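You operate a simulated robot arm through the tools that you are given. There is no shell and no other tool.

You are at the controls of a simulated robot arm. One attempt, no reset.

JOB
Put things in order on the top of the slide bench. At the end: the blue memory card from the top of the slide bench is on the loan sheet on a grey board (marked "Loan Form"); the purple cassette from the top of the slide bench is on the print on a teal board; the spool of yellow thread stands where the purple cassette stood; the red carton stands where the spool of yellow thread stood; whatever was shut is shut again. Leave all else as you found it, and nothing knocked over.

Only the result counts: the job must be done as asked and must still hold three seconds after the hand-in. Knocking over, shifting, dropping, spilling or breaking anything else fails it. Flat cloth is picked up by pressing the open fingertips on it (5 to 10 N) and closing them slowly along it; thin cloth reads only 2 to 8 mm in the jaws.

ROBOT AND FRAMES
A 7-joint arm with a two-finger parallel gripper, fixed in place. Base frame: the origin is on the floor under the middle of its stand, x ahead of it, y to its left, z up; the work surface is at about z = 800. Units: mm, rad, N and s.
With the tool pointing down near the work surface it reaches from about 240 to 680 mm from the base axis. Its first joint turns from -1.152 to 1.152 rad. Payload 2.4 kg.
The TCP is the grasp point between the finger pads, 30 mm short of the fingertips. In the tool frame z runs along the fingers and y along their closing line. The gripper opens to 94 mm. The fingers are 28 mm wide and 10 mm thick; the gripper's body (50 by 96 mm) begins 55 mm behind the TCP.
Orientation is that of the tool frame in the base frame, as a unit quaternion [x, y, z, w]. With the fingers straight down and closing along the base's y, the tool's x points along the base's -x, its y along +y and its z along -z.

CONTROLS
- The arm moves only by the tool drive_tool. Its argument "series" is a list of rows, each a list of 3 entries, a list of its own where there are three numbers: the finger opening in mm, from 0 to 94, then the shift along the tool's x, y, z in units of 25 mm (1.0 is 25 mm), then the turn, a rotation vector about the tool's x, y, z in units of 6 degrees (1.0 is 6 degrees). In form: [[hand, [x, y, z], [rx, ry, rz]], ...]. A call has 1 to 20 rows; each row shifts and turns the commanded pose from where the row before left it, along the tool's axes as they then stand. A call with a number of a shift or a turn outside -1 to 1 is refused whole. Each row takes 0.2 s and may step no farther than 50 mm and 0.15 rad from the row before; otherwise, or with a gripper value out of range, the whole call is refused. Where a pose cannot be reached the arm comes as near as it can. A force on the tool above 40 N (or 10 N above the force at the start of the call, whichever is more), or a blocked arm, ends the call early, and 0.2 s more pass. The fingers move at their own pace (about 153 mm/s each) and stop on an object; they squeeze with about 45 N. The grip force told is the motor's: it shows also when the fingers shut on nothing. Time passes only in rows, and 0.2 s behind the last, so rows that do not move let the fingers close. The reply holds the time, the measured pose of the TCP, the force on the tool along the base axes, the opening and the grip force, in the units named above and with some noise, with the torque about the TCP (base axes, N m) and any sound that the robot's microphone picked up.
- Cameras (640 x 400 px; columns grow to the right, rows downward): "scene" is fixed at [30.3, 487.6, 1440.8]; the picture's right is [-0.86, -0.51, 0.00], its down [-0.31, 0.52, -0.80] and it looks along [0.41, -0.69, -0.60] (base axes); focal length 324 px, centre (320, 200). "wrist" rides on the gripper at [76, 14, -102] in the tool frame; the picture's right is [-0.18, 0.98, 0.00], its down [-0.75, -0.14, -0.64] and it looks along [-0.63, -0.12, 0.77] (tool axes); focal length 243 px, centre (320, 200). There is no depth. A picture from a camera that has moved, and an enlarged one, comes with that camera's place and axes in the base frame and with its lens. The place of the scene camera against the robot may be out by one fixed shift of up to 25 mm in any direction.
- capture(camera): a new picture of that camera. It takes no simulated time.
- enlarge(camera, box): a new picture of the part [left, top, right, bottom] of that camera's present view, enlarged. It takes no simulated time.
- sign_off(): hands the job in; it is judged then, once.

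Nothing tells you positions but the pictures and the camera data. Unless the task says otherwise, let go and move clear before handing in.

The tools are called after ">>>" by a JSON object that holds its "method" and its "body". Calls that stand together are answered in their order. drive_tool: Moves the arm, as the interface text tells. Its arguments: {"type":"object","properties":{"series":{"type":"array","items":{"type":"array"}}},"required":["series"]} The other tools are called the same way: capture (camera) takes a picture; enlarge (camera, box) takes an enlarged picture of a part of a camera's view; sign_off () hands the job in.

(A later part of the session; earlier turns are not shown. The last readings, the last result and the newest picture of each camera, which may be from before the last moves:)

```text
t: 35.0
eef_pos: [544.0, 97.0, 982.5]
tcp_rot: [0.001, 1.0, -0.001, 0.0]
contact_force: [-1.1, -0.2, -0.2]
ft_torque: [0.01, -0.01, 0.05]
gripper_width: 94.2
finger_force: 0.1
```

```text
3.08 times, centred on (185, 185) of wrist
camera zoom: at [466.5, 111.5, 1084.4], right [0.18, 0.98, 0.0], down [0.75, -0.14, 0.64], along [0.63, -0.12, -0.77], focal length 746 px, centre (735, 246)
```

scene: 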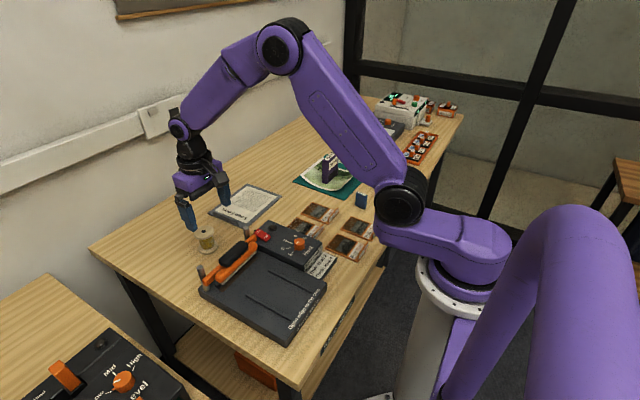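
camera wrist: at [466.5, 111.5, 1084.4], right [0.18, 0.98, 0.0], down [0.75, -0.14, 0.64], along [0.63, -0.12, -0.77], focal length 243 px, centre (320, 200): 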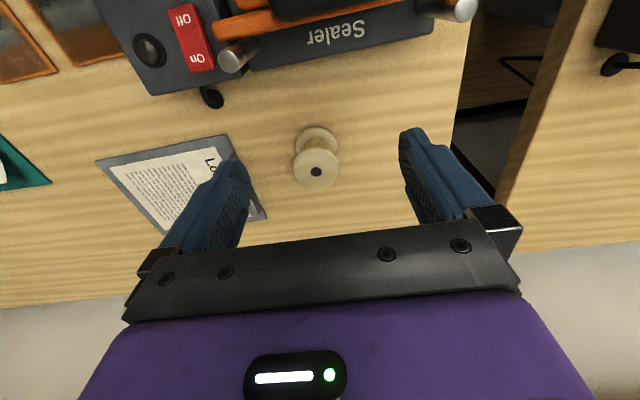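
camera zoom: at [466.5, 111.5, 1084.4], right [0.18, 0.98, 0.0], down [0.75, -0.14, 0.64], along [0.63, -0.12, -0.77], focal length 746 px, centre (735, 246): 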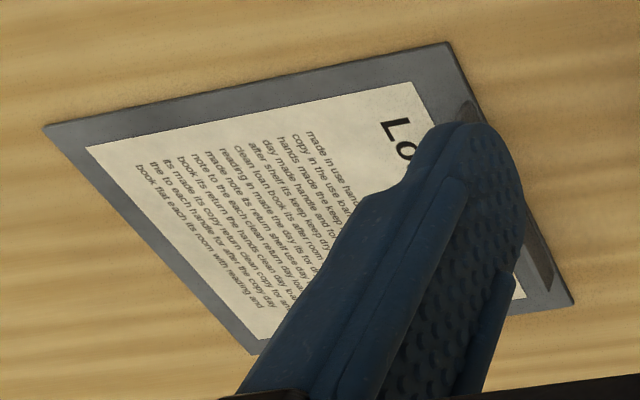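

The spool's centre is at about (608,81), 52 mm flanges, about 63 tall. I'll move over it and descend partway.

>>> {"method": "drive_tool", "body": {"series": [[94, [-0.853, -0.213, 0], [0, 0, 0]], [94, [-0.853, -0.213, 0], [0, 0, 0]], [94, [-0.853, -0.213, 0], [0, 0, 0]], [94, [0, 0, 0.9], [0, 0, 0]], [94, [0, 0, 0.9], [0, 0, 0]], [94, [0, 0, 0.7], [0, 0, 0]], [94, [0, 0, 0], [0, 0, 0]]]}}

>>> {"method": "capture", "body": {"camera": "wrist"}}

>>> {"method": "enlarge", "body": {"camera": "wrist", "box": [240, 100, 400, 220]}}

```text
t: 36.6
eef_pos: [606.7, 80.4, 918.6]
tcp_rot: [-0.001, 1.0, 0.001, -0.001]
contact_force: [0.9, -0.1, -0.8]
ft_torque: [0.01, -0.04, 0.01]
gripper_width: 93.8
finger_force: 0.2
```

```text
taken
camera wrist: at [530.0, 94.4, 1021.0], right [0.18, 0.98, 0.0], down [0.75, -0.14, 0.64], along [0.63, -0.12, -0.77], focal length 243 px, centre (320, 200)
```

wrist: 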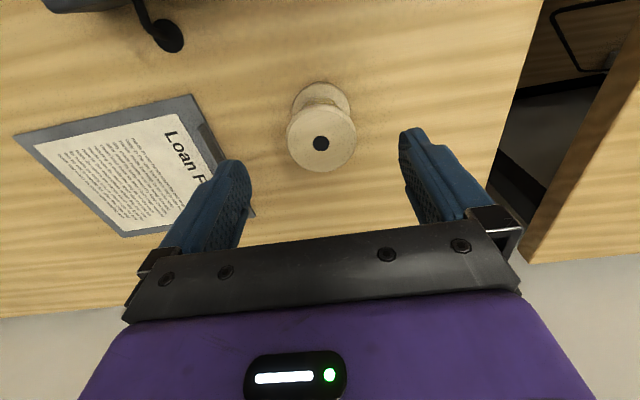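

```text
3.33 times, centred on (320, 160) of wrist
camera zoom: at [530.0, 94.4, 1021.0], right [0.18, 0.98, 0.0], down [0.75, -0.14, 0.64], along [0.63, -0.12, -0.77], focal length 809 px, centre (320, 333)
```

zoom: 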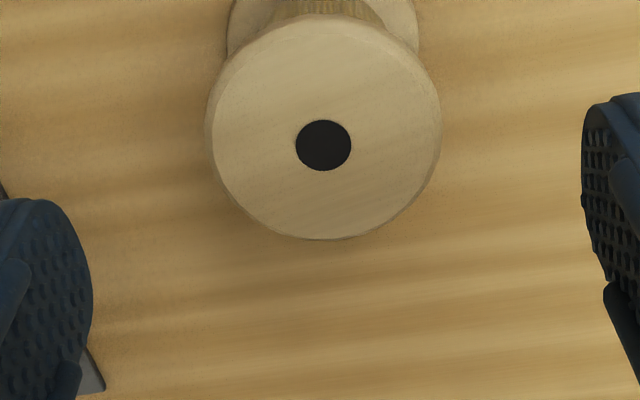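

The spool is centred under the hand. Descending to z≈835 and closing.

>>> {"method": "drive_tool", "body": {"series": [[94, [0, 0, 0.84], [0, 0, 0]], [94, [0, 0, 0.84], [0, 0, 0]], [94, [0, 0, 0.84], [0, 0, 0]], [94, [0, 0, 0.84], [0, 0, 0]], [94, [0, 0, 0], [0, 0, 0]]]}}

>>> {"method": "capture", "body": {"camera": "wrist"}}

>>> {"method": "enlarge", "body": {"camera": "scene", "box": [160, 170, 280, 270]}}

```text
t: 37.8
eef_pos: [606.9, 80.1, 835.2]
tcp_rot: [-0.001, 1.0, 0.0, -0.001]
contact_force: [0.1, -0.1, -0.5]
ft_torque: [0.03, 0.02, -0.01]
gripper_width: 93.9
finger_force: 0.1
```

```text
taken
camera wrist: at [531.2, 95.0, 937.6], right [0.18, 0.98, 0.0], down [0.75, -0.14, 0.64], along [0.63, -0.12, -0.77], focal length 243 px, centre (320, 200)
```

wrist: 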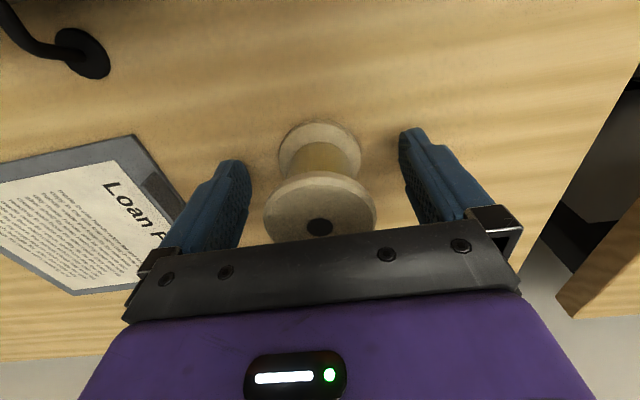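

```text
4.00 times, centred on (220, 220) of scene
camera zoom: at [30.3, 487.6, 1440.8], right [-0.86, -0.51, 0.0], down [-0.31, 0.52, -0.8], along [0.41, -0.69, -0.6], focal length 1297 px, centre (720, 120)
```

zoom: 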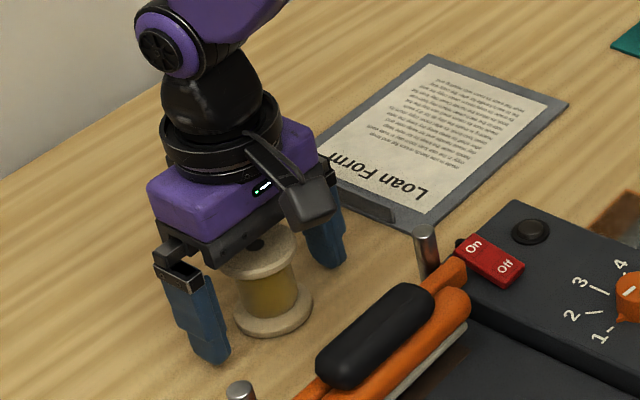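

The fingers straddle the spool. Closing gradually.

>>> {"method": "drive_tool", "body": {"series": [[75, [0, 0, 0], [0, 0, 0]], [62, [0, 0, 0], [0, 0, 0]], [56, [0, 0, 0], [0, 0, 0]], [50, [0, 0, 0], [0, 0, 0]], [30, [0, 0, 0], [0, 0, 0]], [30, [0, 0, 0], [0, 0, 0]]]}}

```text
t: 39.2
eef_pos: [608.3, 80.4, 835.7]
tcp_rot: [0.0, 1.0, 0.001, 0.0]
contact_force: [0.4, 1.0, 0.0]
ft_torque: [0.03, 0.01, 0.03]
gripper_width: 51.0
finger_force: 44.4
```

Gripped at 51 mm. Lifting the spool straight up.

>>> {"method": "drive_tool", "body": {"series": [[30, [0, 0, -0.2], [0, 0, 0]], [30, [0, 0, -0.6], [0, 0, 0]], [30, [0, 0, -1], [0, 0, 0]], [30, [0, 0, -1], [0, 0, 0]], [30, [0, 0, -1], [0, 0, 0]], [30, [0, 0, -1], [0, 0, 0]], [30, [0, 0, -0.2], [0, 0, 0]], [30, [0, 0, 0], [0, 0, 0]]]}}

>>> {"method": "capture", "body": {"camera": "wrist"}}

>>> {"method": "capture", "body": {"camera": "scene"}}

```text
t: 41.0
eef_pos: [607.0, 80.6, 959.0]
tcp_rot: [0.0, 1.0, -0.001, 0.0]
contact_force: [-0.5, -0.3, -0.4]
ft_torque: [0.03, 0.04, -0.01]
gripper_width: 49.9
finger_force: 44.9
```

```text
taken
camera wrist: at [530.7, 95.4, 1061.6], right [0.18, 0.98, 0.0], down [0.75, -0.14, 0.64], along [0.63, -0.12, -0.77], focal length 243 px, centre (320, 200)
```

wrist: 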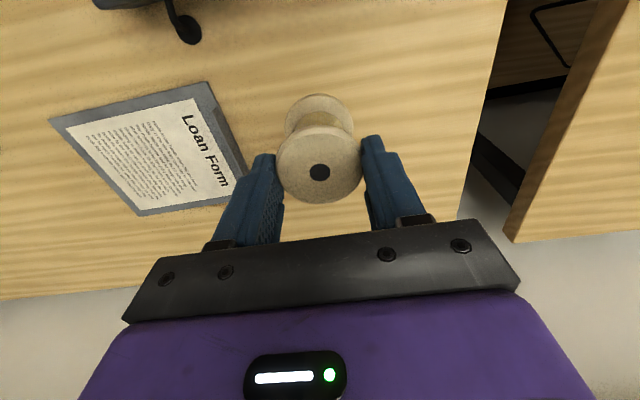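

```text
taken
```

scene: 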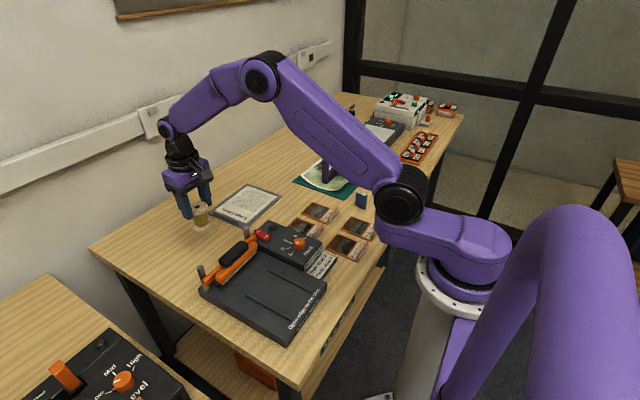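

The spool slipped down in the jaws and is held only near the fingertips. I'll look closer before setting it back down gently on the same spot.

>>> {"method": "enlarge", "body": {"camera": "wrist", "box": [240, 80, 400, 220]}}

>>> {"method": "enlarge", "body": {"camera": "scene", "box": [140, 140, 260, 260]}}

```text
2.86 times, centred on (320, 150) of wrist
camera zoom: at [530.7, 95.4, 1061.6], right [0.18, 0.98, 0.0], down [0.75, -0.14, 0.64], along [0.63, -0.12, -0.77], focal length 693 px, centre (320, 343)
```

zoom: 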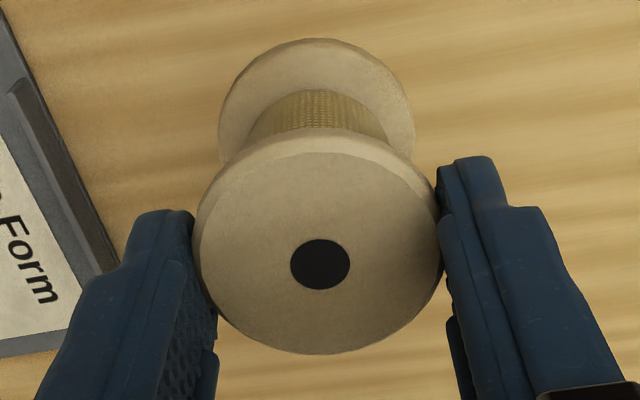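

```text
3.33 times, centred on (200, 200) of scene
camera zoom: at [30.3, 487.6, 1440.8], right [-0.86, -0.51, 0.0], down [-0.31, 0.52, -0.8], along [0.41, -0.69, -0.6], focal length 1081 px, centre (720, 200)
```

zoom: 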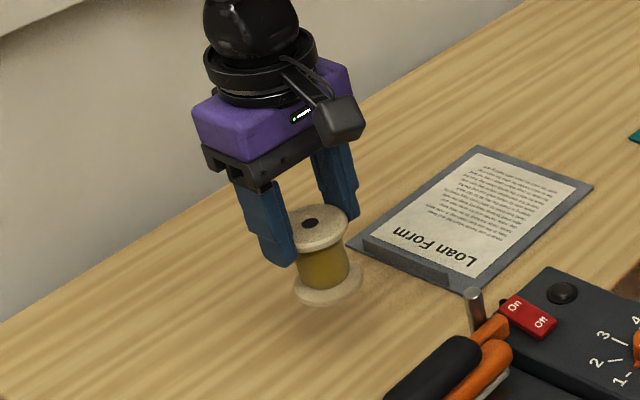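

The top flange is held near the fingertips; bottom about 77 mm above the bench. Lowering it slowly on the same spot.

>>> {"method": "drive_tool", "body": {"series": [[30, [0, 0, 0.2], [0, 0, 0]], [30, [0, 0, 0.3], [0, 0, 0]], [30, [0, 0, 0.3], [0, 0, 0]], [30, [0, 0, 0.3], [0, 0, 0]], [30, [0, 0, 0.3], [0, 0, 0]], [30, [0, 0, 0.3], [0, 0, 0]], [30, [0, 0, 0.3], [0, 0, 0]], [30, [0, 0, 0.2], [0, 0, 0]], [30, [0, 0, 0.1], [0, 0, 0]], [30, [0, 0, 0], [0, 0, 0]]]}}

>>> {"method": "enlarge", "body": {"camera": "wrist", "box": [240, 80, 400, 220]}}

>>> {"method": "enlarge", "body": {"camera": "scene", "box": [140, 140, 260, 260]}}

```text
t: 43.2
eef_pos: [608.1, 80.0, 903.2]
tcp_rot: [0.0, 1.0, 0.0, 0.001]
contact_force: [0.4, 0.2, 0.3]
ft_torque: [-0.01, 0.0, -0.01]
gripper_width: 49.9
finger_force: 44.6
```

```text
2.86 times, centred on (320, 150) of wrist
camera zoom: at [530.5, 95.3, 1004.8], right [0.18, 0.98, 0.0], down [0.75, -0.14, 0.64], along [0.63, -0.12, -0.77], focal length 693 px, centre (320, 343)
```

zoom: 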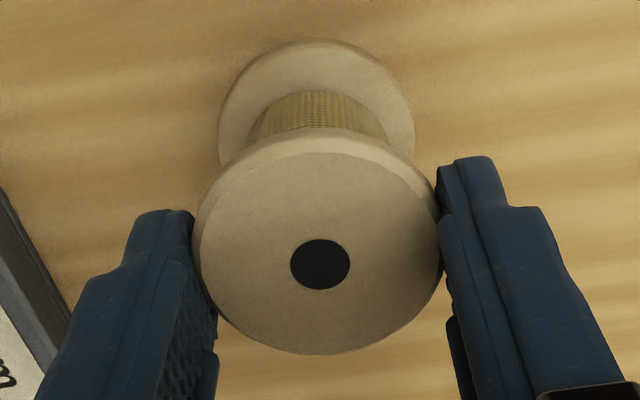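

```text
3.33 times, centred on (200, 200) of scene
camera zoom: at [30.3, 487.6, 1440.8], right [-0.86, -0.51, 0.0], down [-0.31, 0.52, -0.8], along [0.41, -0.69, -0.6], focal length 1081 px, centre (720, 200)
```

zoom: 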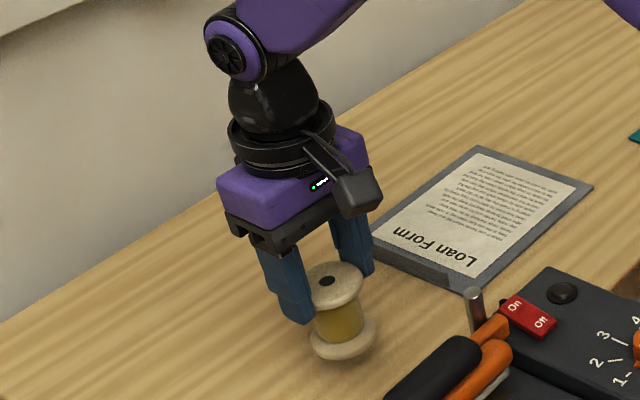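

The spool is steady at this grip. Continuing down to about 5 mm above the bench, then in small steps.

>>> {"method": "drive_tool", "body": {"series": [[30, [0, 0, 0.2], [0, 0, 0]], [30, [0, 0, 0.2], [0, 0, 0]], [30, [0, 0, 0.2], [0, 0, 0]], [30, [0, 0, 0], [0, 0, 0]]]}}

>>> {"method": "drive_tool", "body": {"series": [[30, [0, 0, 0.06], [0, 0, 0]], [30, [0, 0, 0], [0, 0, 0]]]}}

>>> {"method": "drive_tool", "body": {"series": [[30, [0, 0, 0.06], [0, 0, 0]], [30, [0, 0, 0], [0, 0, 0]]]}}

>>> {"method": "enlarge", "body": {"camera": "scene", "box": [160, 180, 260, 270]}}

```text
t: 44.2
eef_pos: [607.2, 82.6, 887.6]
tcp_rot: [0.0, 1.0, 0.0, 0.001]
contact_force: [-0.9, 0.5, -0.2]
ft_torque: [-0.02, 0.0, -0.02]
gripper_width: 49.8
finger_force: 45.1
```

```text
t: 44.8
eef_pos: [608.0, 81.5, 886.7]
tcp_rot: [0.0, 1.0, 0.0, 0.0]
contact_force: [-0.1, 0.4, -0.4]
ft_torque: [0.03, -0.03, -0.02]
gripper_width: 49.7
finger_force: 45.3
```

```text
t: 45.4
eef_pos: [606.8, 82.5, 883.2]
tcp_rot: [0.0, 1.0, 0.0, 0.0]
contact_force: [-0.4, -0.1, -1.3]
ft_torque: [0.03, 0.0, 0.02]
gripper_width: 50.0
finger_force: 45.0
```

```text
4.44 times, centred on (210, 225) of scene
camera zoom: at [30.3, 487.6, 1440.8], right [-0.86, -0.51, 0.0], down [-0.31, 0.52, -0.8], along [0.41, -0.69, -0.6], focal length 1441 px, centre (809, 89)
```

zoom: 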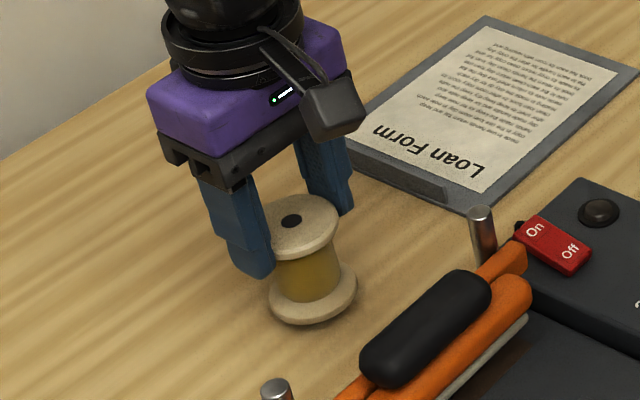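

Close to the bench; continuing in 1.5 mm steps until contact.

>>> {"method": "drive_tool", "body": {"series": [[30, [0, 0, 0.06], [0, 0, 0]], [30, [0, 0, 0], [0, 0, 0]]]}}

>>> {"method": "drive_tool", "body": {"series": [[30, [0, 0, 0.06], [0, 0, 0]], [30, [0, 0, 0], [0, 0, 0]]]}}

>>> {"method": "drive_tool", "body": {"series": [[30, [0, 0, 0.06], [0, 0, 0]], [30, [0, 0, 0], [0, 0, 0]]]}}

```text
t: 46.0
eef_pos: [605.6, 81.6, 883.4]
tcp_rot: [0.0, 1.0, 0.0, 0.0]
contact_force: [-0.4, 0.0, 0.1]
ft_torque: [0.01, 0.0, -0.01]
gripper_width: 49.6
finger_force: 44.7
```

```text
t: 46.6
eef_pos: [606.6, 80.9, 881.8]
tcp_rot: [0.0, 1.0, 0.0, 0.0]
contact_force: [-0.2, -0.3, -0.7]
ft_torque: [0.04, 0.0, 0.0]
gripper_width: 49.7
finger_force: 45.7
```

```text
t: 47.2
eef_pos: [607.7, 81.6, 879.9]
tcp_rot: [0.0, 1.0, 0.0, 0.0]
contact_force: [-0.9, 0.3, -0.7]
ft_torque: [-0.01, 0.0, -0.01]
gripper_width: 50.0
finger_force: 45.1
```

No contact yet at z≈880. Continuing.

>>> {"method": "drive_tool", "body": {"series": [[30, [0, 0, 0.06], [0, 0, 0]], [30, [0, 0, 0], [0, 0, 0]]]}}

>>> {"method": "drive_tool", "body": {"series": [[30, [0, 0, 0.06], [0, 0, 0]], [30, [0, 0, 0], [0, 0, 0]]]}}

>>> {"method": "drive_tool", "body": {"series": [[30, [0, 0, 0.06], [0, 0, 0]], [30, [0, 0, 0], [0, 0, 0]]]}}

>>> {"method": "enlarge", "body": {"camera": "wrist", "box": [240, 80, 400, 220]}}

```text
t: 47.8
eef_pos: [605.5, 82.2, 877.4]
tcp_rot: [-0.001, 1.0, 0.0, 0.0]
contact_force: [0.3, -0.2, -0.3]
ft_torque: [-0.02, -0.01, -0.01]
gripper_width: 49.7
finger_force: 44.9
```

```text
t: 48.4
eef_pos: [606.9, 81.7, 875.6]
tcp_rot: [0.0, 1.0, 0.0, 0.0]
contact_force: [-0.7, -0.1, -0.9]
ft_torque: [0.0, -0.02, 0.01]
gripper_width: 49.7
finger_force: 43.9
```

```text
t: 49.0
eef_pos: [606.9, 82.7, 875.9]
tcp_rot: [-0.001, 1.0, 0.0, 0.001]
contact_force: [-4.3, 1.2, 11.1]
ft_torque: [0.35, 0.26, 0.03]
gripper_width: 50.0
finger_force: 45.3
```

```text
2.86 times, centred on (320, 150) of wrist
camera zoom: at [530.2, 95.6, 978.5], right [0.18, 0.98, 0.0], down [0.75, -0.14, 0.64], along [0.63, -0.12, -0.77], focal length 693 px, centre (320, 343)
```

zoom: 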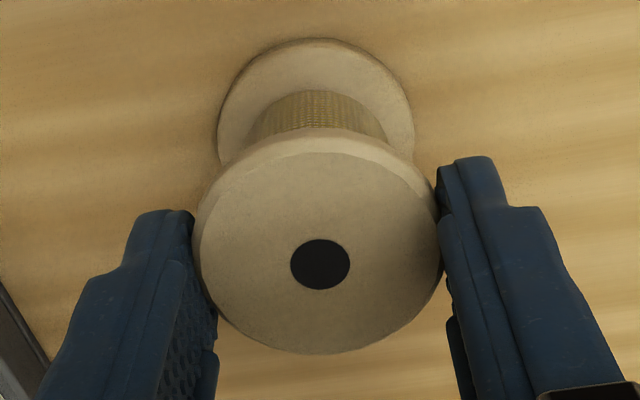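

Contact at TCP z≈876 — the spool stands on the bench again. I'll ease off, release, lower so the top flange sits near the pad centre, and regrip.

>>> {"method": "drive_tool", "body": {"series": [[30, [0, 0, -0.04], [0, 0, 0]], [30, [0, 0, 0], [0, 0, 0]], [52, [0, 0, 0], [0, 0, 0]], [54, [0, 0, 0], [0, 0, 0]], [58, [0, 0, 0], [0, 0, 0]], [64, [0, 0, 0], [0, 0, 0]], [70, [0, 0, 0], [0, 0, 0]]]}}

>>> {"method": "enlarge", "body": {"camera": "wrist", "box": [240, 80, 400, 220]}}

>>> {"method": "enlarge", "body": {"camera": "scene", "box": [160, 180, 260, 270]}}

```text
t: 50.6
eef_pos: [606.4, 82.2, 875.6]
tcp_rot: [0.0, 1.0, 0.0, -0.001]
contact_force: [-0.3, -0.2, 0.1]
ft_torque: [-0.01, -0.03, 0.01]
gripper_width: 70.1
finger_force: 0.0
```

```text
2.86 times, centred on (320, 150) of wrist
camera zoom: at [530.2, 95.8, 978.8], right [0.18, 0.98, 0.0], down [0.75, -0.14, 0.64], along [0.63, -0.12, -0.77], focal length 693 px, centre (320, 343)
```

zoom: 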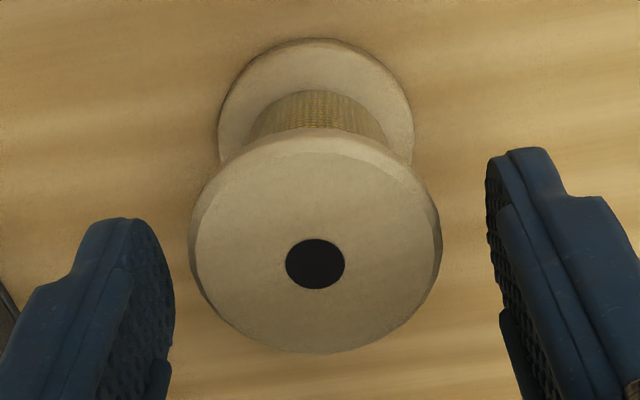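

```text
4.44 times, centred on (210, 225) of scene
camera zoom: at [30.3, 487.6, 1440.8], right [-0.86, -0.51, 0.0], down [-0.31, 0.52, -0.8], along [0.41, -0.69, -0.6], focal length 1441 px, centre (809, 89)
```

zoom: 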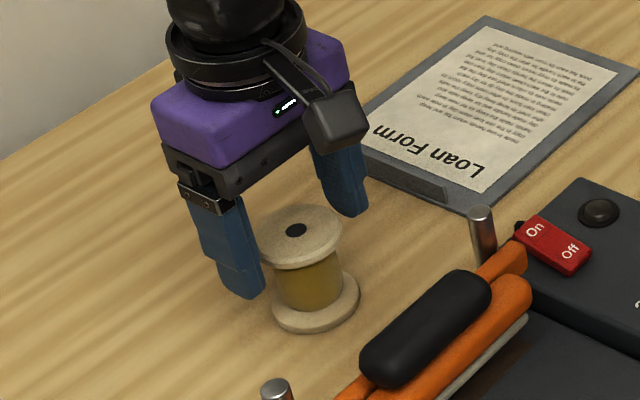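

The spool stands upright at about (606,81). Lowering 10 mm and regripping so the flange is at the pad centre.

>>> {"method": "drive_tool", "body": {"series": [[70, [0, 0, 0.2], [0, 0, 0]], [70, [0, 0, 0.2], [0, 0, 0]], [58, [0, 0, 0], [0, 0, 0]], [54, [0, 0, 0], [0, 0, 0]], [50, [0, 0, 0], [0, 0, 0]], [40, [0, 0, 0], [0, 0, 0]], [30, [0, 0, 0], [0, 0, 0]], [30, [0, 0, 0], [0, 0, 0]]]}}

>>> {"method": "drive_tool", "body": {"series": [[30, [0, 0, -0.1], [0, 0, 0]], [30, [0, 0, -0.2], [0, 0, 0]], [30, [0, 0, -0.3], [0, 0, 0]], [30, [0, 0, -0.3], [0, 0, 0]], [30, [0, 0, -0.3], [0, 0, 0]], [30, [0, 0, 0], [0, 0, 0]]]}}

>>> {"method": "enlarge", "body": {"camera": "wrist", "box": [240, 80, 400, 220]}}

>>> {"method": "enlarge", "body": {"camera": "scene", "box": [160, 170, 260, 260]}}

```text
t: 52.4
eef_pos: [607.2, 79.4, 866.8]
tcp_rot: [0.0, 1.0, 0.001, 0.001]
contact_force: [0.3, 0.2, 1.7]
ft_torque: [0.04, -0.03, -0.03]
gripper_width: 49.9
finger_force: 45.7
```

```text
t: 53.8
eef_pos: [606.5, 82.4, 896.0]
tcp_rot: [0.0, 1.0, 0.0, -0.001]
contact_force: [-0.4, 0.2, -0.5]
ft_torque: [0.03, 0.02, 0.01]
gripper_width: 49.9
finger_force: 44.8
```

```text
2.86 times, centred on (320, 150) of wrist
camera zoom: at [530.1, 95.9, 998.3], right [0.18, 0.98, 0.0], down [0.75, -0.14, 0.64], along [0.63, -0.12, -0.77], focal length 693 px, centre (320, 343)
```

zoom: 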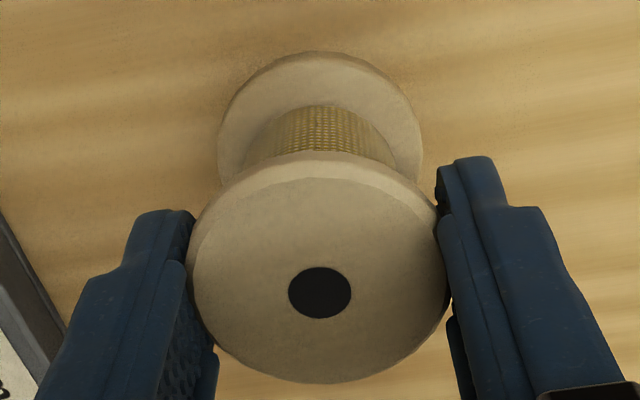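

```text
4.44 times, centred on (210, 215) of scene
camera zoom: at [30.3, 487.6, 1440.8], right [-0.86, -0.51, 0.0], down [-0.31, 0.52, -0.8], along [0.41, -0.69, -0.6], focal length 1441 px, centre (809, 133)
```

zoom: 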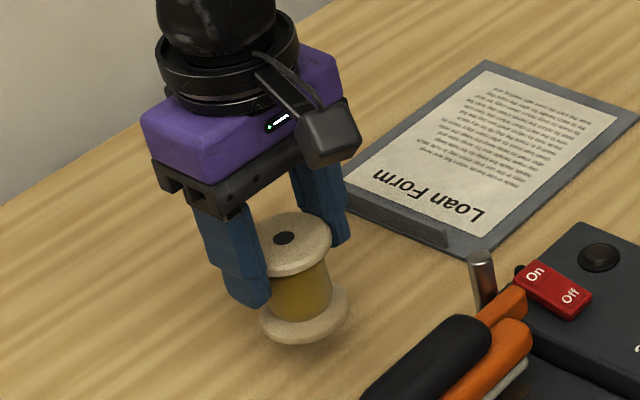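

No slip this time. Lifting further with a gentle ramp, then starting the carry.

>>> {"method": "drive_tool", "body": {"series": [[30, [0, 0, -0.3], [0, 0, 0]], [30, [0, 0, -0.5], [0, 0, 0]], [30, [0, 0, -0.6], [0, 0, 0]], [30, [0, 0, -0.6], [0, 0, 0]], [30, [0, 0, -0.5], [0, 0, 0]], [30, [0, 0, -0.3], [0, 0, 0]], [30, [0.08, -0.2, 0], [0, 0, 0]], [30, [0.16, -0.4, 0], [0, 0, 0]], [30, [0.24, -0.6, 0], [0, 0, 0]], [30, [0.32, -0.8, 0], [0, 0, 0]], [30, [0.32, -0.8, 0], [0, 0, 0]], [30, [0.24, -0.6, 0], [0, 0, 0]], [30, [0.16, -0.4, 0], [0, 0, 0]], [30, [0.08, -0.2, 0], [0, 0, 0]], [30, [0, 0, 0], [0, 0, 0]]]}}

>>> {"method": "enlarge", "body": {"camera": "wrist", "box": [240, 80, 400, 220]}}

>>> {"method": "capture", "body": {"camera": "scene"}}

```text
t: 57.0
eef_pos: [567.1, -21.2, 967.1]
tcp_rot: [0.0, 1.0, 0.0, 0.0]
contact_force: [-0.7, -0.1, 0.1]
ft_torque: [-0.01, -0.01, 0.0]
gripper_width: 49.9
finger_force: 45.3
```

```text
2.86 times, centred on (320, 150) of wrist
camera zoom: at [489.9, -5.5, 1068.8], right [0.18, 0.98, 0.0], down [0.75, -0.14, 0.64], along [0.63, -0.12, -0.77], focal length 693 px, centre (320, 343)
```

zoom: 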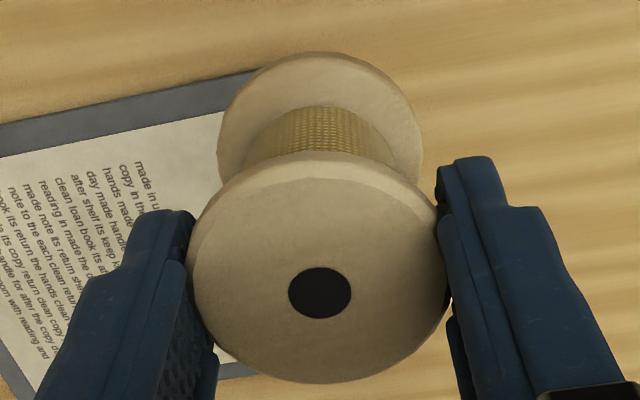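

```text
taken
```

scene: 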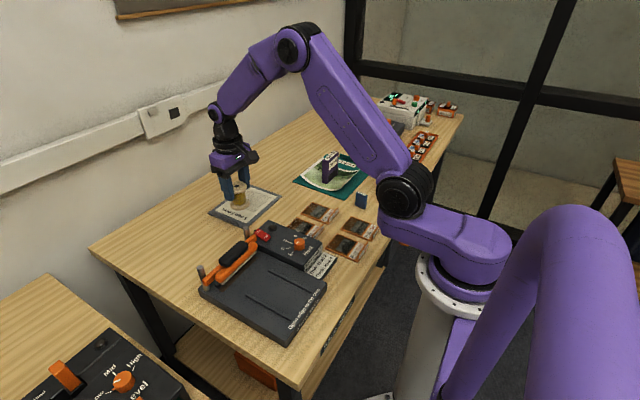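

No slip in the carry. Continuing toward the cassette's former spot with gentle ramps.

>>> {"method": "drive_tool", "body": {"series": [[30, [0.12, -0.3, 0], [0, 0, 0]], [30, [0.2, -0.5, 0], [0, 0, 0]], [30, [0.28, -0.7, 0], [0, 0, 0]], [30, [0.358, -0.9, 0], [0, 0, 0]], [30, [0.358, -0.9, 0], [0, 0, 0]], [30, [0.358, -0.9, 0], [0, 0, 0]], [30, [0.358, -0.9, 0], [0, 0, 0]], [30, [0.358, -0.9, 0], [0, 0, 0]], [30, [0.358, -0.9, 0], [0, 0, 0]], [30, [0.358, -0.9, 0], [0, 0, 0]], [30, [0.358, -0.9, 0], [0, 0, 0]], [30, [0.358, -0.9, 0], [0, 0, 0]], [30, [0.358, -0.9, 0], [0, 0, 0]], [30, [0.358, -0.9, 0], [0, 0, 0]], [30, [0.28, -0.7, 0], [0, 0, 0]], [30, [0.2, -0.5, 0], [0, 0, 0]], [30, [0.12, -0.3, 0], [0, 0, 0]], [30, [0, 0, 0], [0, 0, 0]]]}}

>>> {"method": "capture", "body": {"camera": "wrist"}}

>>> {"method": "capture", "body": {"camera": "scene"}}

```text
t: 60.8
eef_pos: [438.1, -342.7, 966.7]
tcp_rot: [0.0, 1.0, 0.0, 0.0]
contact_force: [0.9, 1.1, 0.3]
ft_torque: [0.02, 0.01, 0.03]
gripper_width: 49.7
finger_force: 45.1
```

```text
taken
camera wrist: at [361.0, -328.1, 1068.6], right [0.18, 0.98, 0.0], down [0.75, -0.14, 0.64], along [0.63, -0.12, -0.77], focal length 243 px, centre (320, 200)
```

wrist: 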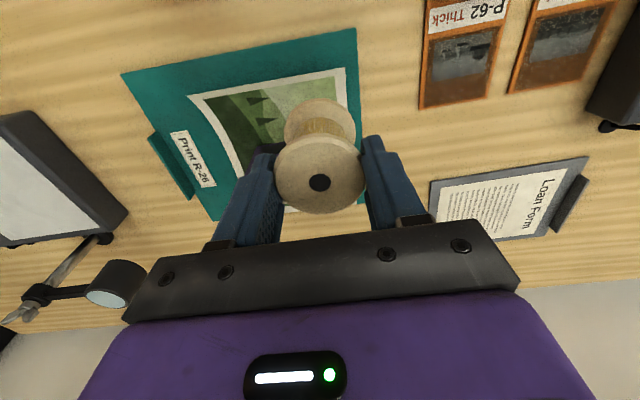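

```text
taken
```

scene: 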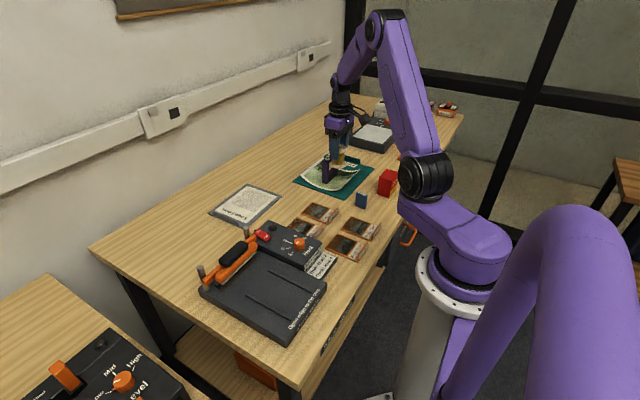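

Carrying on to (351,-562).

>>> {"method": "drive_tool", "body": {"series": [[30, [0.12, -0.3, 0], [0, 0, 0]], [30, [0.2, -0.5, 0], [0, 0, 0]], [30, [0.28, -0.7, 0], [0, 0, 0]], [30, [0.36, -0.9, 0], [0, 0, 0]], [30, [0.36, -0.9, 0], [0, 0, 0]], [30, [0.36, -0.9, 0], [0, 0, 0]], [30, [0.36, -0.9, 0], [0, 0, 0]], [30, [0.36, -0.9, 0], [0, 0, 0]], [30, [0.36, -0.9, 0], [0, 0, 0]], [30, [0.28, -0.7, 0], [0, 0, 0]], [30, [0.2, -0.5, 0], [0, 0, 0]], [30, [0.16, -0.4, 0], [0, 0, 0]], [30, [0.12, -0.3, 0], [0, 0, 0]], [30, [0, 0, 0], [0, 0, 0]]]}}

>>> {"method": "capture", "body": {"camera": "wrist"}}

>>> {"method": "capture", "body": {"camera": "scene"}}

```text
t: 63.8
eef_pos: [350.6, -560.1, 967.9]
tcp_rot: [0.0, 1.0, 0.0, 0.0]
contact_force: [-0.3, 0.5, 0.0]
ft_torque: [-0.01, 0.03, 0.0]
gripper_width: 49.9
finger_force: 44.9
```

```text
taken
camera wrist: at [273.7, -545.6, 1069.8], right [0.18, 0.98, 0.0], down [0.75, -0.14, 0.64], along [0.63, -0.12, -0.77], focal length 243 px, centre (320, 200)
```

wrist: 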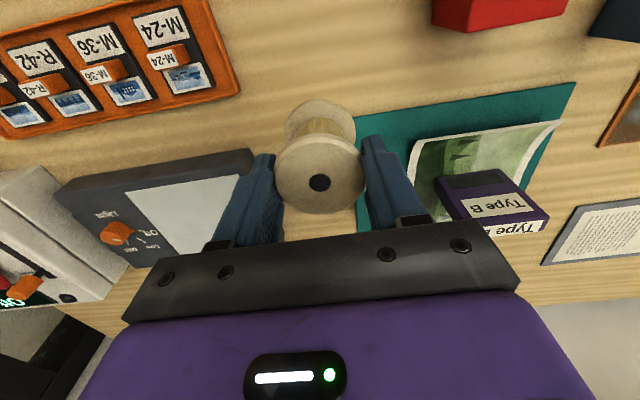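

```text
taken
```

scene: 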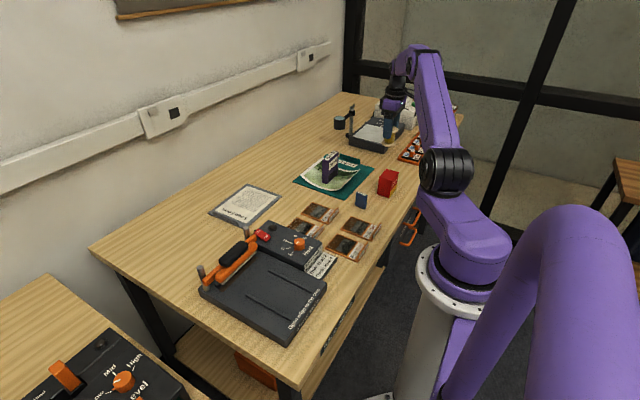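

The spool is above the spot. Descending to about 9 mm above the bench, then fine steps.

>>> {"method": "drive_tool", "body": {"series": [[30, [0, -0.04, 0.3], [0, 0, 0]], [30, [0, 0, 0.5], [0, 0, 0]], [30, [0, 0, 0.6], [0, 0, 0]], [30, [0, 0, 0.6], [0, 0, 0]], [30, [0, 0, 0.6], [0, 0, 0]], [30, [0, 0, 0.5], [0, 0, 0]], [30, [0, 0, 0.3], [0, 0, 0]], [30, [0, 0, 0.2], [0, 0, 0]], [30, [0, 0, 0], [0, 0, 0]]]}}

>>> {"method": "drive_tool", "body": {"series": [[30, [0, 0, 0.1], [0, 0, 0]], [30, [0, 0, 0.1], [0, 0, 0]], [30, [0, 0, 0], [0, 0, 0]]]}}

>>> {"method": "drive_tool", "body": {"series": [[30, [0, 0, 0.06], [0, 0, 0]], [30, [0, 0, 0], [0, 0, 0]]]}}

>>> {"method": "drive_tool", "body": {"series": [[30, [0, 0, 0.06], [0, 0, 0]], [30, [0, 0, 0], [0, 0, 0]]]}}

```text
t: 65.8
eef_pos: [351.5, -560.9, 877.3]
tcp_rot: [-0.001, 1.0, 0.0, -0.001]
contact_force: [-0.4, 1.2, -0.6]
ft_torque: [-0.04, 0.0, -0.01]
gripper_width: 50.1
finger_force: 44.8
```

```text
t: 66.6
eef_pos: [351.3, -562.4, 871.8]
tcp_rot: [0.0, 1.0, 0.0, 0.0]
contact_force: [0.0, 0.0, -0.2]
ft_torque: [0.0, 0.04, -0.01]
gripper_width: 49.7
finger_force: 44.5
```

```text
t: 67.2
eef_pos: [351.5, -561.4, 870.1]
tcp_rot: [-0.001, 1.0, -0.001, 0.0]
contact_force: [-0.3, 1.0, -0.3]
ft_torque: [0.01, 0.03, 0.0]
gripper_width: 49.6
finger_force: 44.7
```

```text
t: 67.8
eef_pos: [350.6, -562.3, 867.8]
tcp_rot: [-0.001, 1.0, -0.001, 0.0]
contact_force: [-0.1, 0.5, -0.8]
ft_torque: [0.06, -0.01, -0.06]
gripper_width: 50.0
finger_force: 44.5
```

Nearly down; two more small steps to reach contact.

>>> {"method": "drive_tool", "body": {"series": [[30, [0, 0, 0.05], [0, 0, 0]], [30, [0, 0, 0], [0, 0, 0]]]}}

>>> {"method": "drive_tool", "body": {"series": [[30, [0, 0, 0.04], [0, 0, 0]], [30, [0, 0, 0], [0, 0, 0]]]}}

```text
t: 68.4
eef_pos: [350.4, -562.5, 866.9]
tcp_rot: [0.0, 1.0, 0.0, 0.001]
contact_force: [0.3, -0.1, 0.4]
ft_torque: [0.02, 0.02, -0.01]
gripper_width: 49.6
finger_force: 44.8
```

```text
t: 69.0
eef_pos: [350.9, -562.4, 867.6]
tcp_rot: [0.0, 1.0, 0.0, 0.0]
contact_force: [-2.7, 2.3, 7.8]
ft_torque: [0.16, 0.1, -0.01]
gripper_width: 49.8
finger_force: 45.9
```

Contact. Opening gently to release the spool.

>>> {"method": "drive_tool", "body": {"series": [[30, [0, 0, -0.02], [0, 0, 0]], [30, [0, 0, 0], [0, 0, 0]], [51, [0, 0, 0], [0, 0, 0]], [53, [0, 0, 0], [0, 0, 0]], [57, [0, 0, 0], [0, 0, 0]], [64, [0, 0, 0], [0, 0, 0]], [72, [0, 0, 0], [0, 0, 0]], [76, [0, 0, 0], [0, 0, 0]]]}}

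>>> {"method": "capture", "body": {"camera": "wrist"}}

>>> {"method": "enlarge", "body": {"camera": "scene", "box": [340, 90, 460, 200]}}

```text
t: 70.8
eef_pos: [351.4, -562.9, 866.4]
tcp_rot: [0.0, 1.0, 0.0, 0.001]
contact_force: [-0.4, 0.5, -0.3]
ft_torque: [-0.01, 0.02, 0.02]
gripper_width: 76.2
finger_force: 0.0
```

```text
taken
camera wrist: at [274.4, -548.0, 968.5], right [0.18, 0.98, 0.0], down [0.75, -0.14, 0.64], along [0.63, -0.12, -0.77], focal length 243 px, centre (320, 200)
```

wrist: 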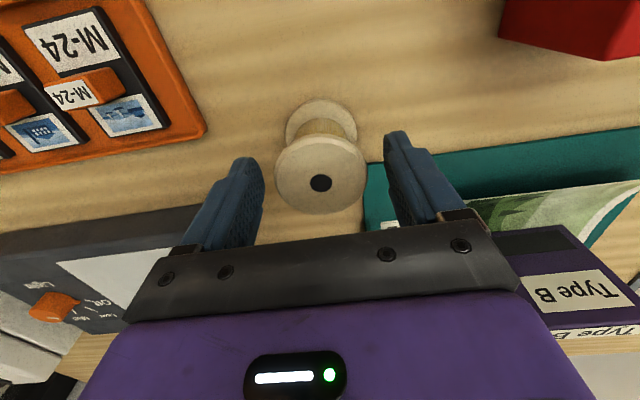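

```text
3.64 times, centred on (400, 145) of scene
camera zoom: at [30.3, 487.6, 1440.8], right [-0.86, -0.51, 0.0], down [-0.31, 0.52, -0.8], along [0.41, -0.69, -0.6], focal length 1179 px, centre (29, 400)
```

zoom: 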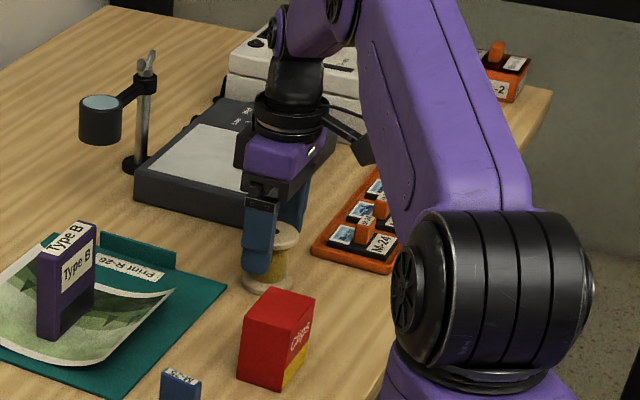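

The spool stands where the cassette was. Rising straight up, then moving above the red carton at (290,-420).

>>> {"method": "drive_tool", "body": {"series": [[76, [0, 0, -0.3], [0, 0, 0]], [78, [0, 0, -0.7], [0, 0, 0]], [80, [0, 0, -1], [0, 0, 0]], [94, [0, 0, -1], [0, 0, 0]], [94, [0, 0, -1], [0, 0, 0]], [94, [0, 0, -0.6], [0, 0, 0]], [94, [0.409, 0.953, 0], [0, 0, 0]], [94, [0.409, 0.953, 0], [0, 0, 0]], [94, [0.409, 0.953, 0], [0, 0, 0]], [94, [0.409, 0.953, 0], [0, 0, 0]], [94, [0.409, 0.953, 0], [0, 0, 0]], [94, [0.409, 0.953, 0], [0, 0, 0]], [94, [0, 0, 0], [0, 0, 0]]]}}

>>> {"method": "capture", "body": {"camera": "wrist"}}

>>> {"method": "enlarge", "body": {"camera": "scene", "box": [300, 90, 460, 220]}}

```text
t: 73.6
eef_pos: [288.6, -417.9, 981.3]
tcp_rot: [0.0, 1.0, 0.0, 0.0]
contact_force: [0.6, 0.5, 0.9]
ft_torque: [0.01, 0.0, -0.02]
gripper_width: 94.2
finger_force: 0.0
```

```text
taken
camera wrist: at [212.6, -403.7, 1083.3], right [0.18, 0.98, 0.0], down [0.75, -0.14, 0.64], along [0.63, -0.12, -0.77], focal length 243 px, centre (320, 200)
```

wrist: 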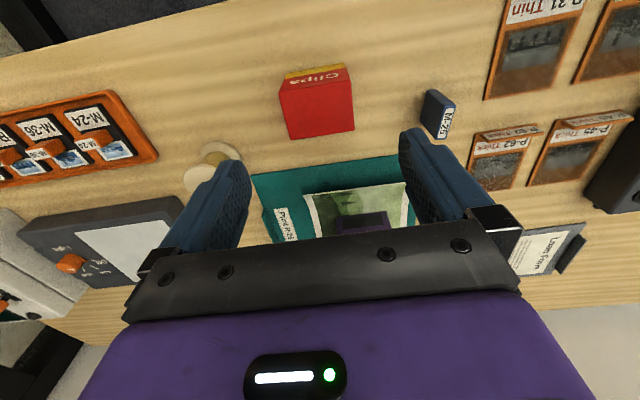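

```text
3.08 times, centred on (380, 155) of scene
camera zoom: at [30.2, 487.6, 1440.8], right [-0.86, -0.51, 0.0], down [-0.31, 0.52, -0.8], along [0.41, -0.69, -0.6], focal length 998 px, centre (135, 338)
```

zoom: 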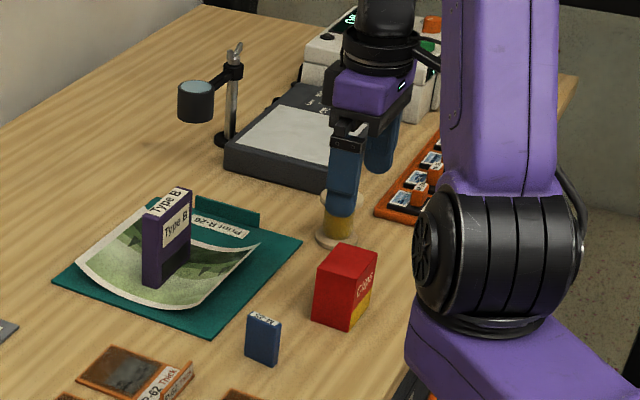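

Everything stands. Zooming to re-check the carton under the hand.

>>> {"method": "enlarge", "body": {"camera": "wrist", "box": [240, 50, 400, 150]}}

```text
4.00 times, centred on (320, 100) of wrist
camera zoom: at [212.6, -403.7, 1083.3], right [0.18, 0.98, 0.0], down [0.75, -0.14, 0.64], along [0.63, -0.12, -0.77], focal length 970 px, centre (320, 600)
```

zoom: 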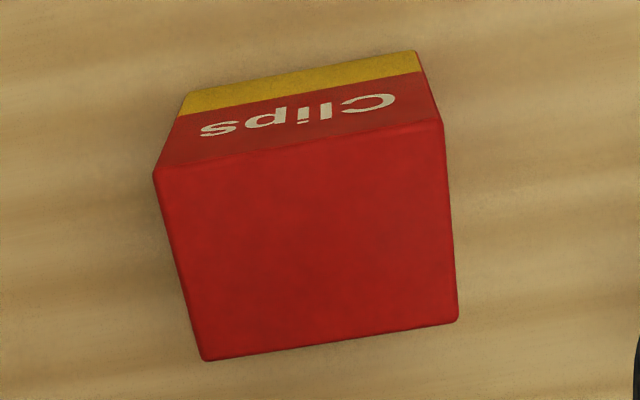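

The carton is centred at (290.5,-419.4), square on. Descending to z≈846 with 16 mm clearance on each side.

>>> {"method": "drive_tool", "body": {"series": [[94, [-0.04, 0, 0.9], [0, 0, 0]], [94, [0, 0, 0.9], [0, 0, 0]], [94, [0, 0, 0.9], [0, 0, 0]], [94, [0, 0, 0.9], [0, 0, 0]], [94, [0, 0, 0.9], [0, 0, 0]], [94, [0, 0, 0.9], [0, 0, 0]], [94, [0, 0, 0], [0, 0, 0]]]}}

>>> {"method": "capture", "body": {"camera": "wrist"}}

```text
t: 75.2
eef_pos: [292.2, -420.0, 844.6]
tcp_rot: [0.001, 1.0, 0.0, 0.0]
contact_force: [-0.8, 0.1, 0.1]
ft_torque: [0.01, 0.04, 0.01]
gripper_width: 94.2
finger_force: 0.0
```

```text
taken
camera wrist: at [214.9, -405.5, 947.5], right [0.18, 0.98, 0.0], down [0.75, -0.14, 0.64], along [0.63, -0.12, -0.77], focal length 243 px, centre (320, 200)
```

wrist: 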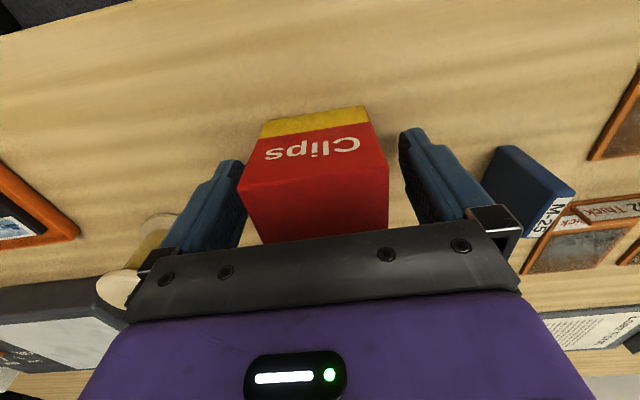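

The fingers straddle the carton. Closing, then lifting a little to check the hold.

>>> {"method": "drive_tool", "body": {"series": [[80, [0, 0, 0], [0, 0, 0]], [70, [0, 0, 0], [0, 0, 0]], [64, [0, 0, 0], [0, 0, 0]], [60, [0, 0, 0], [0, 0, 0]], [50, [0, 0, 0], [0, 0, 0]], [40, [0, 0, 0], [0, 0, 0]], [40, [0, 0, 0], [0, 0, 0]]]}}

>>> {"method": "drive_tool", "body": {"series": [[40, [0, 0, -0.1], [0, 0, 0]], [40, [0, 0, -0.2], [0, 0, 0]], [40, [0, 0, -0.3], [0, 0, 0]], [40, [0, 0, -0.3], [0, 0, 0]], [40, [0, 0, -0.3], [0, 0, 0]], [40, [0, 0, 0], [0, 0, 0]]]}}

>>> {"method": "capture", "body": {"camera": "wrist"}}

>>> {"method": "enlarge", "body": {"camera": "scene", "box": [300, 90, 460, 220]}}

```text
t: 76.8
eef_pos: [292.1, -420.4, 845.2]
tcp_rot: [0.0, 1.0, 0.001, 0.0]
contact_force: [-0.5, 0.5, 0.2]
ft_torque: [0.02, -0.01, 0.02]
gripper_width: 65.7
finger_force: 44.6
```

```text
t: 78.2
eef_pos: [289.4, -419.6, 876.7]
tcp_rot: [0.001, 1.0, 0.0, 0.0]
contact_force: [0.3, 0.4, -1.1]
ft_torque: [0.01, 0.01, 0.06]
gripper_width: 65.7
finger_force: 45.2
```

```text
taken
camera wrist: at [213.8, -405.8, 979.3], right [0.18, 0.98, 0.0], down [0.75, -0.14, 0.64], along [0.63, -0.12, -0.77], focal length 243 px, centre (320, 200)
```

wrist: 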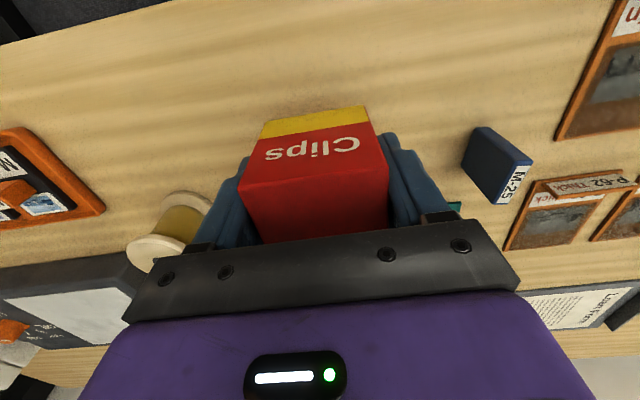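

```text
3.08 times, centred on (380, 155) of scene
camera zoom: at [30.3, 487.6, 1440.8], right [-0.86, -0.51, 0.0], down [-0.31, 0.52, -0.8], along [0.41, -0.69, -0.6], focal length 998 px, centre (135, 338)
```

zoom: 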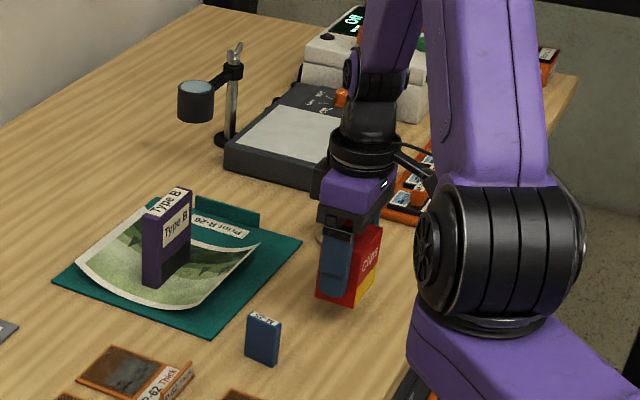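

The carton is held firmly. Lifting and carrying it toward the spool's old spot (608,81).

>>> {"method": "drive_tool", "body": {"series": [[40, [0, 0, -0.4], [0, 0, 0]], [40, [0, 0, -0.8], [0, 0, 0]], [40, [0, 0, -1], [0, 0, 0]], [40, [0, 0, -1], [0, 0, 0]], [40, [0, 0, -0.6], [0, 0, 0]], [40, [0, 0, -0.2], [0, 0, 0]], [40, [-0.191, 0.3, 0], [0, 0, 0]], [40, [-0.381, 0.6, 0], [0, 0, 0]], [40, [-0.571, 0.9, 0], [0, 0, 0]], [40, [-0.571, 0.9, 0], [0, 0, 0]], [40, [-0.571, 0.9, 0], [0, 0, 0]], [40, [-0.571, 0.9, 0], [0, 0, 0]], [40, [-0.571, 0.9, 0], [0, 0, 0]], [40, [-0.571, 0.9, 0], [0, 0, 0]], [40, [-0.571, 0.9, 0], [0, 0, 0]], [40, [-0.571, 0.9, 0], [0, 0, 0]], [40, [-0.381, 0.6, 0], [0, 0, 0]], [40, [-0.19, 0.3, 0], [0, 0, 0]], [40, [0, 0, 0], [0, 0, 0]]]}}

>>> {"method": "capture", "body": {"camera": "scene"}}

>>> {"method": "capture", "body": {"camera": "wrist"}}

```text
t: 82.2
eef_pos: [432.9, -194.3, 976.4]
tcp_rot: [0.0, 1.0, 0.0, 0.001]
contact_force: [0.9, -0.4, -1.1]
ft_torque: [-0.01, 0.02, -0.01]
gripper_width: 65.4
finger_force: 44.8
```

```text
taken
```

scene: 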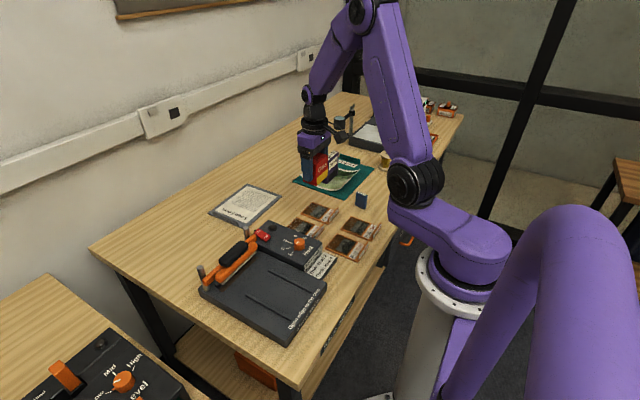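

```text
taken
camera wrist: at [357.3, -179.6, 1079.1], right [0.18, 0.98, 0.0], down [0.75, -0.14, 0.64], along [0.63, -0.12, -0.77], focal length 243 px, centre (320, 200)
```

wrist: 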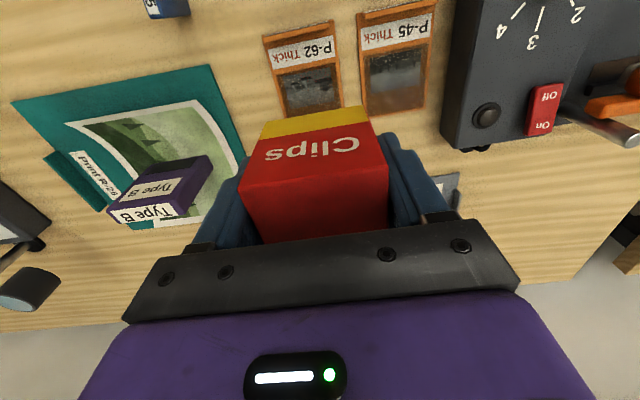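

Carry continues steadily. Second half to (608,81).

>>> {"method": "drive_tool", "body": {"series": [[40, [-0.19, 0.3, 0], [0, 0, 0]], [40, [-0.381, 0.6, 0], [0, 0, 0]], [40, [-0.572, 0.9, 0], [0, 0, 0]], [40, [-0.572, 0.9, 0], [0, 0, 0]], [40, [-0.572, 0.9, 0], [0, 0, 0]], [40, [-0.572, 0.9, 0], [0, 0, 0]], [40, [-0.572, 0.9, 0], [0, 0, 0]], [40, [-0.572, 0.9, 0], [0, 0, 0]], [40, [-0.572, 0.9, 0], [0, 0, 0]], [40, [-0.572, 0.9, 0], [0, 0, 0]], [40, [-0.572, 0.9, 0], [0, 0, 0]], [40, [-0.572, 0.9, 0], [0, 0, 0]], [40, [-0.381, 0.6, 0], [0, 0, 0]], [40, [-0.19, 0.3, 0], [0, 0, 0]], [40, [-0.127, 0.2, 0], [0, 0, 0]], [40, [0, 0, 0], [0, 0, 0]]]}}

>>> {"method": "capture", "body": {"camera": "wrist"}}

>>> {"method": "capture", "body": {"camera": "scene"}}

```text
t: 85.6
eef_pos: [609.0, 81.3, 977.9]
tcp_rot: [0.0, 1.0, 0.0, 0.0]
contact_force: [0.3, -1.0, -0.6]
ft_torque: [-0.01, -0.03, -0.01]
gripper_width: 65.7
finger_force: 44.6
```

```text
taken
camera wrist: at [531.3, 95.3, 1079.4], right [0.18, 0.98, 0.0], down [0.75, -0.14, 0.64], along [0.63, -0.12, -0.77], focal length 243 px, centre (320, 200)
```

wrist: 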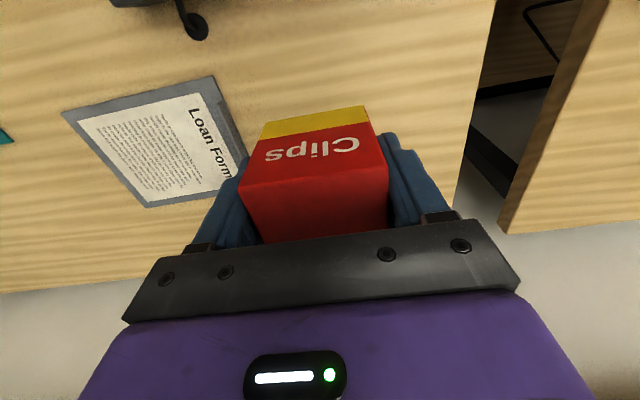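

```text
taken
```

scene: 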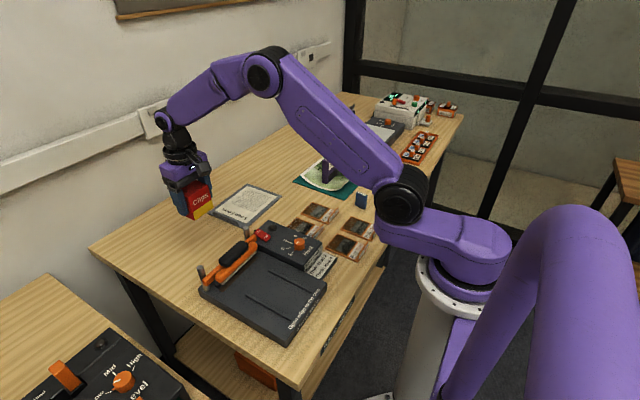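

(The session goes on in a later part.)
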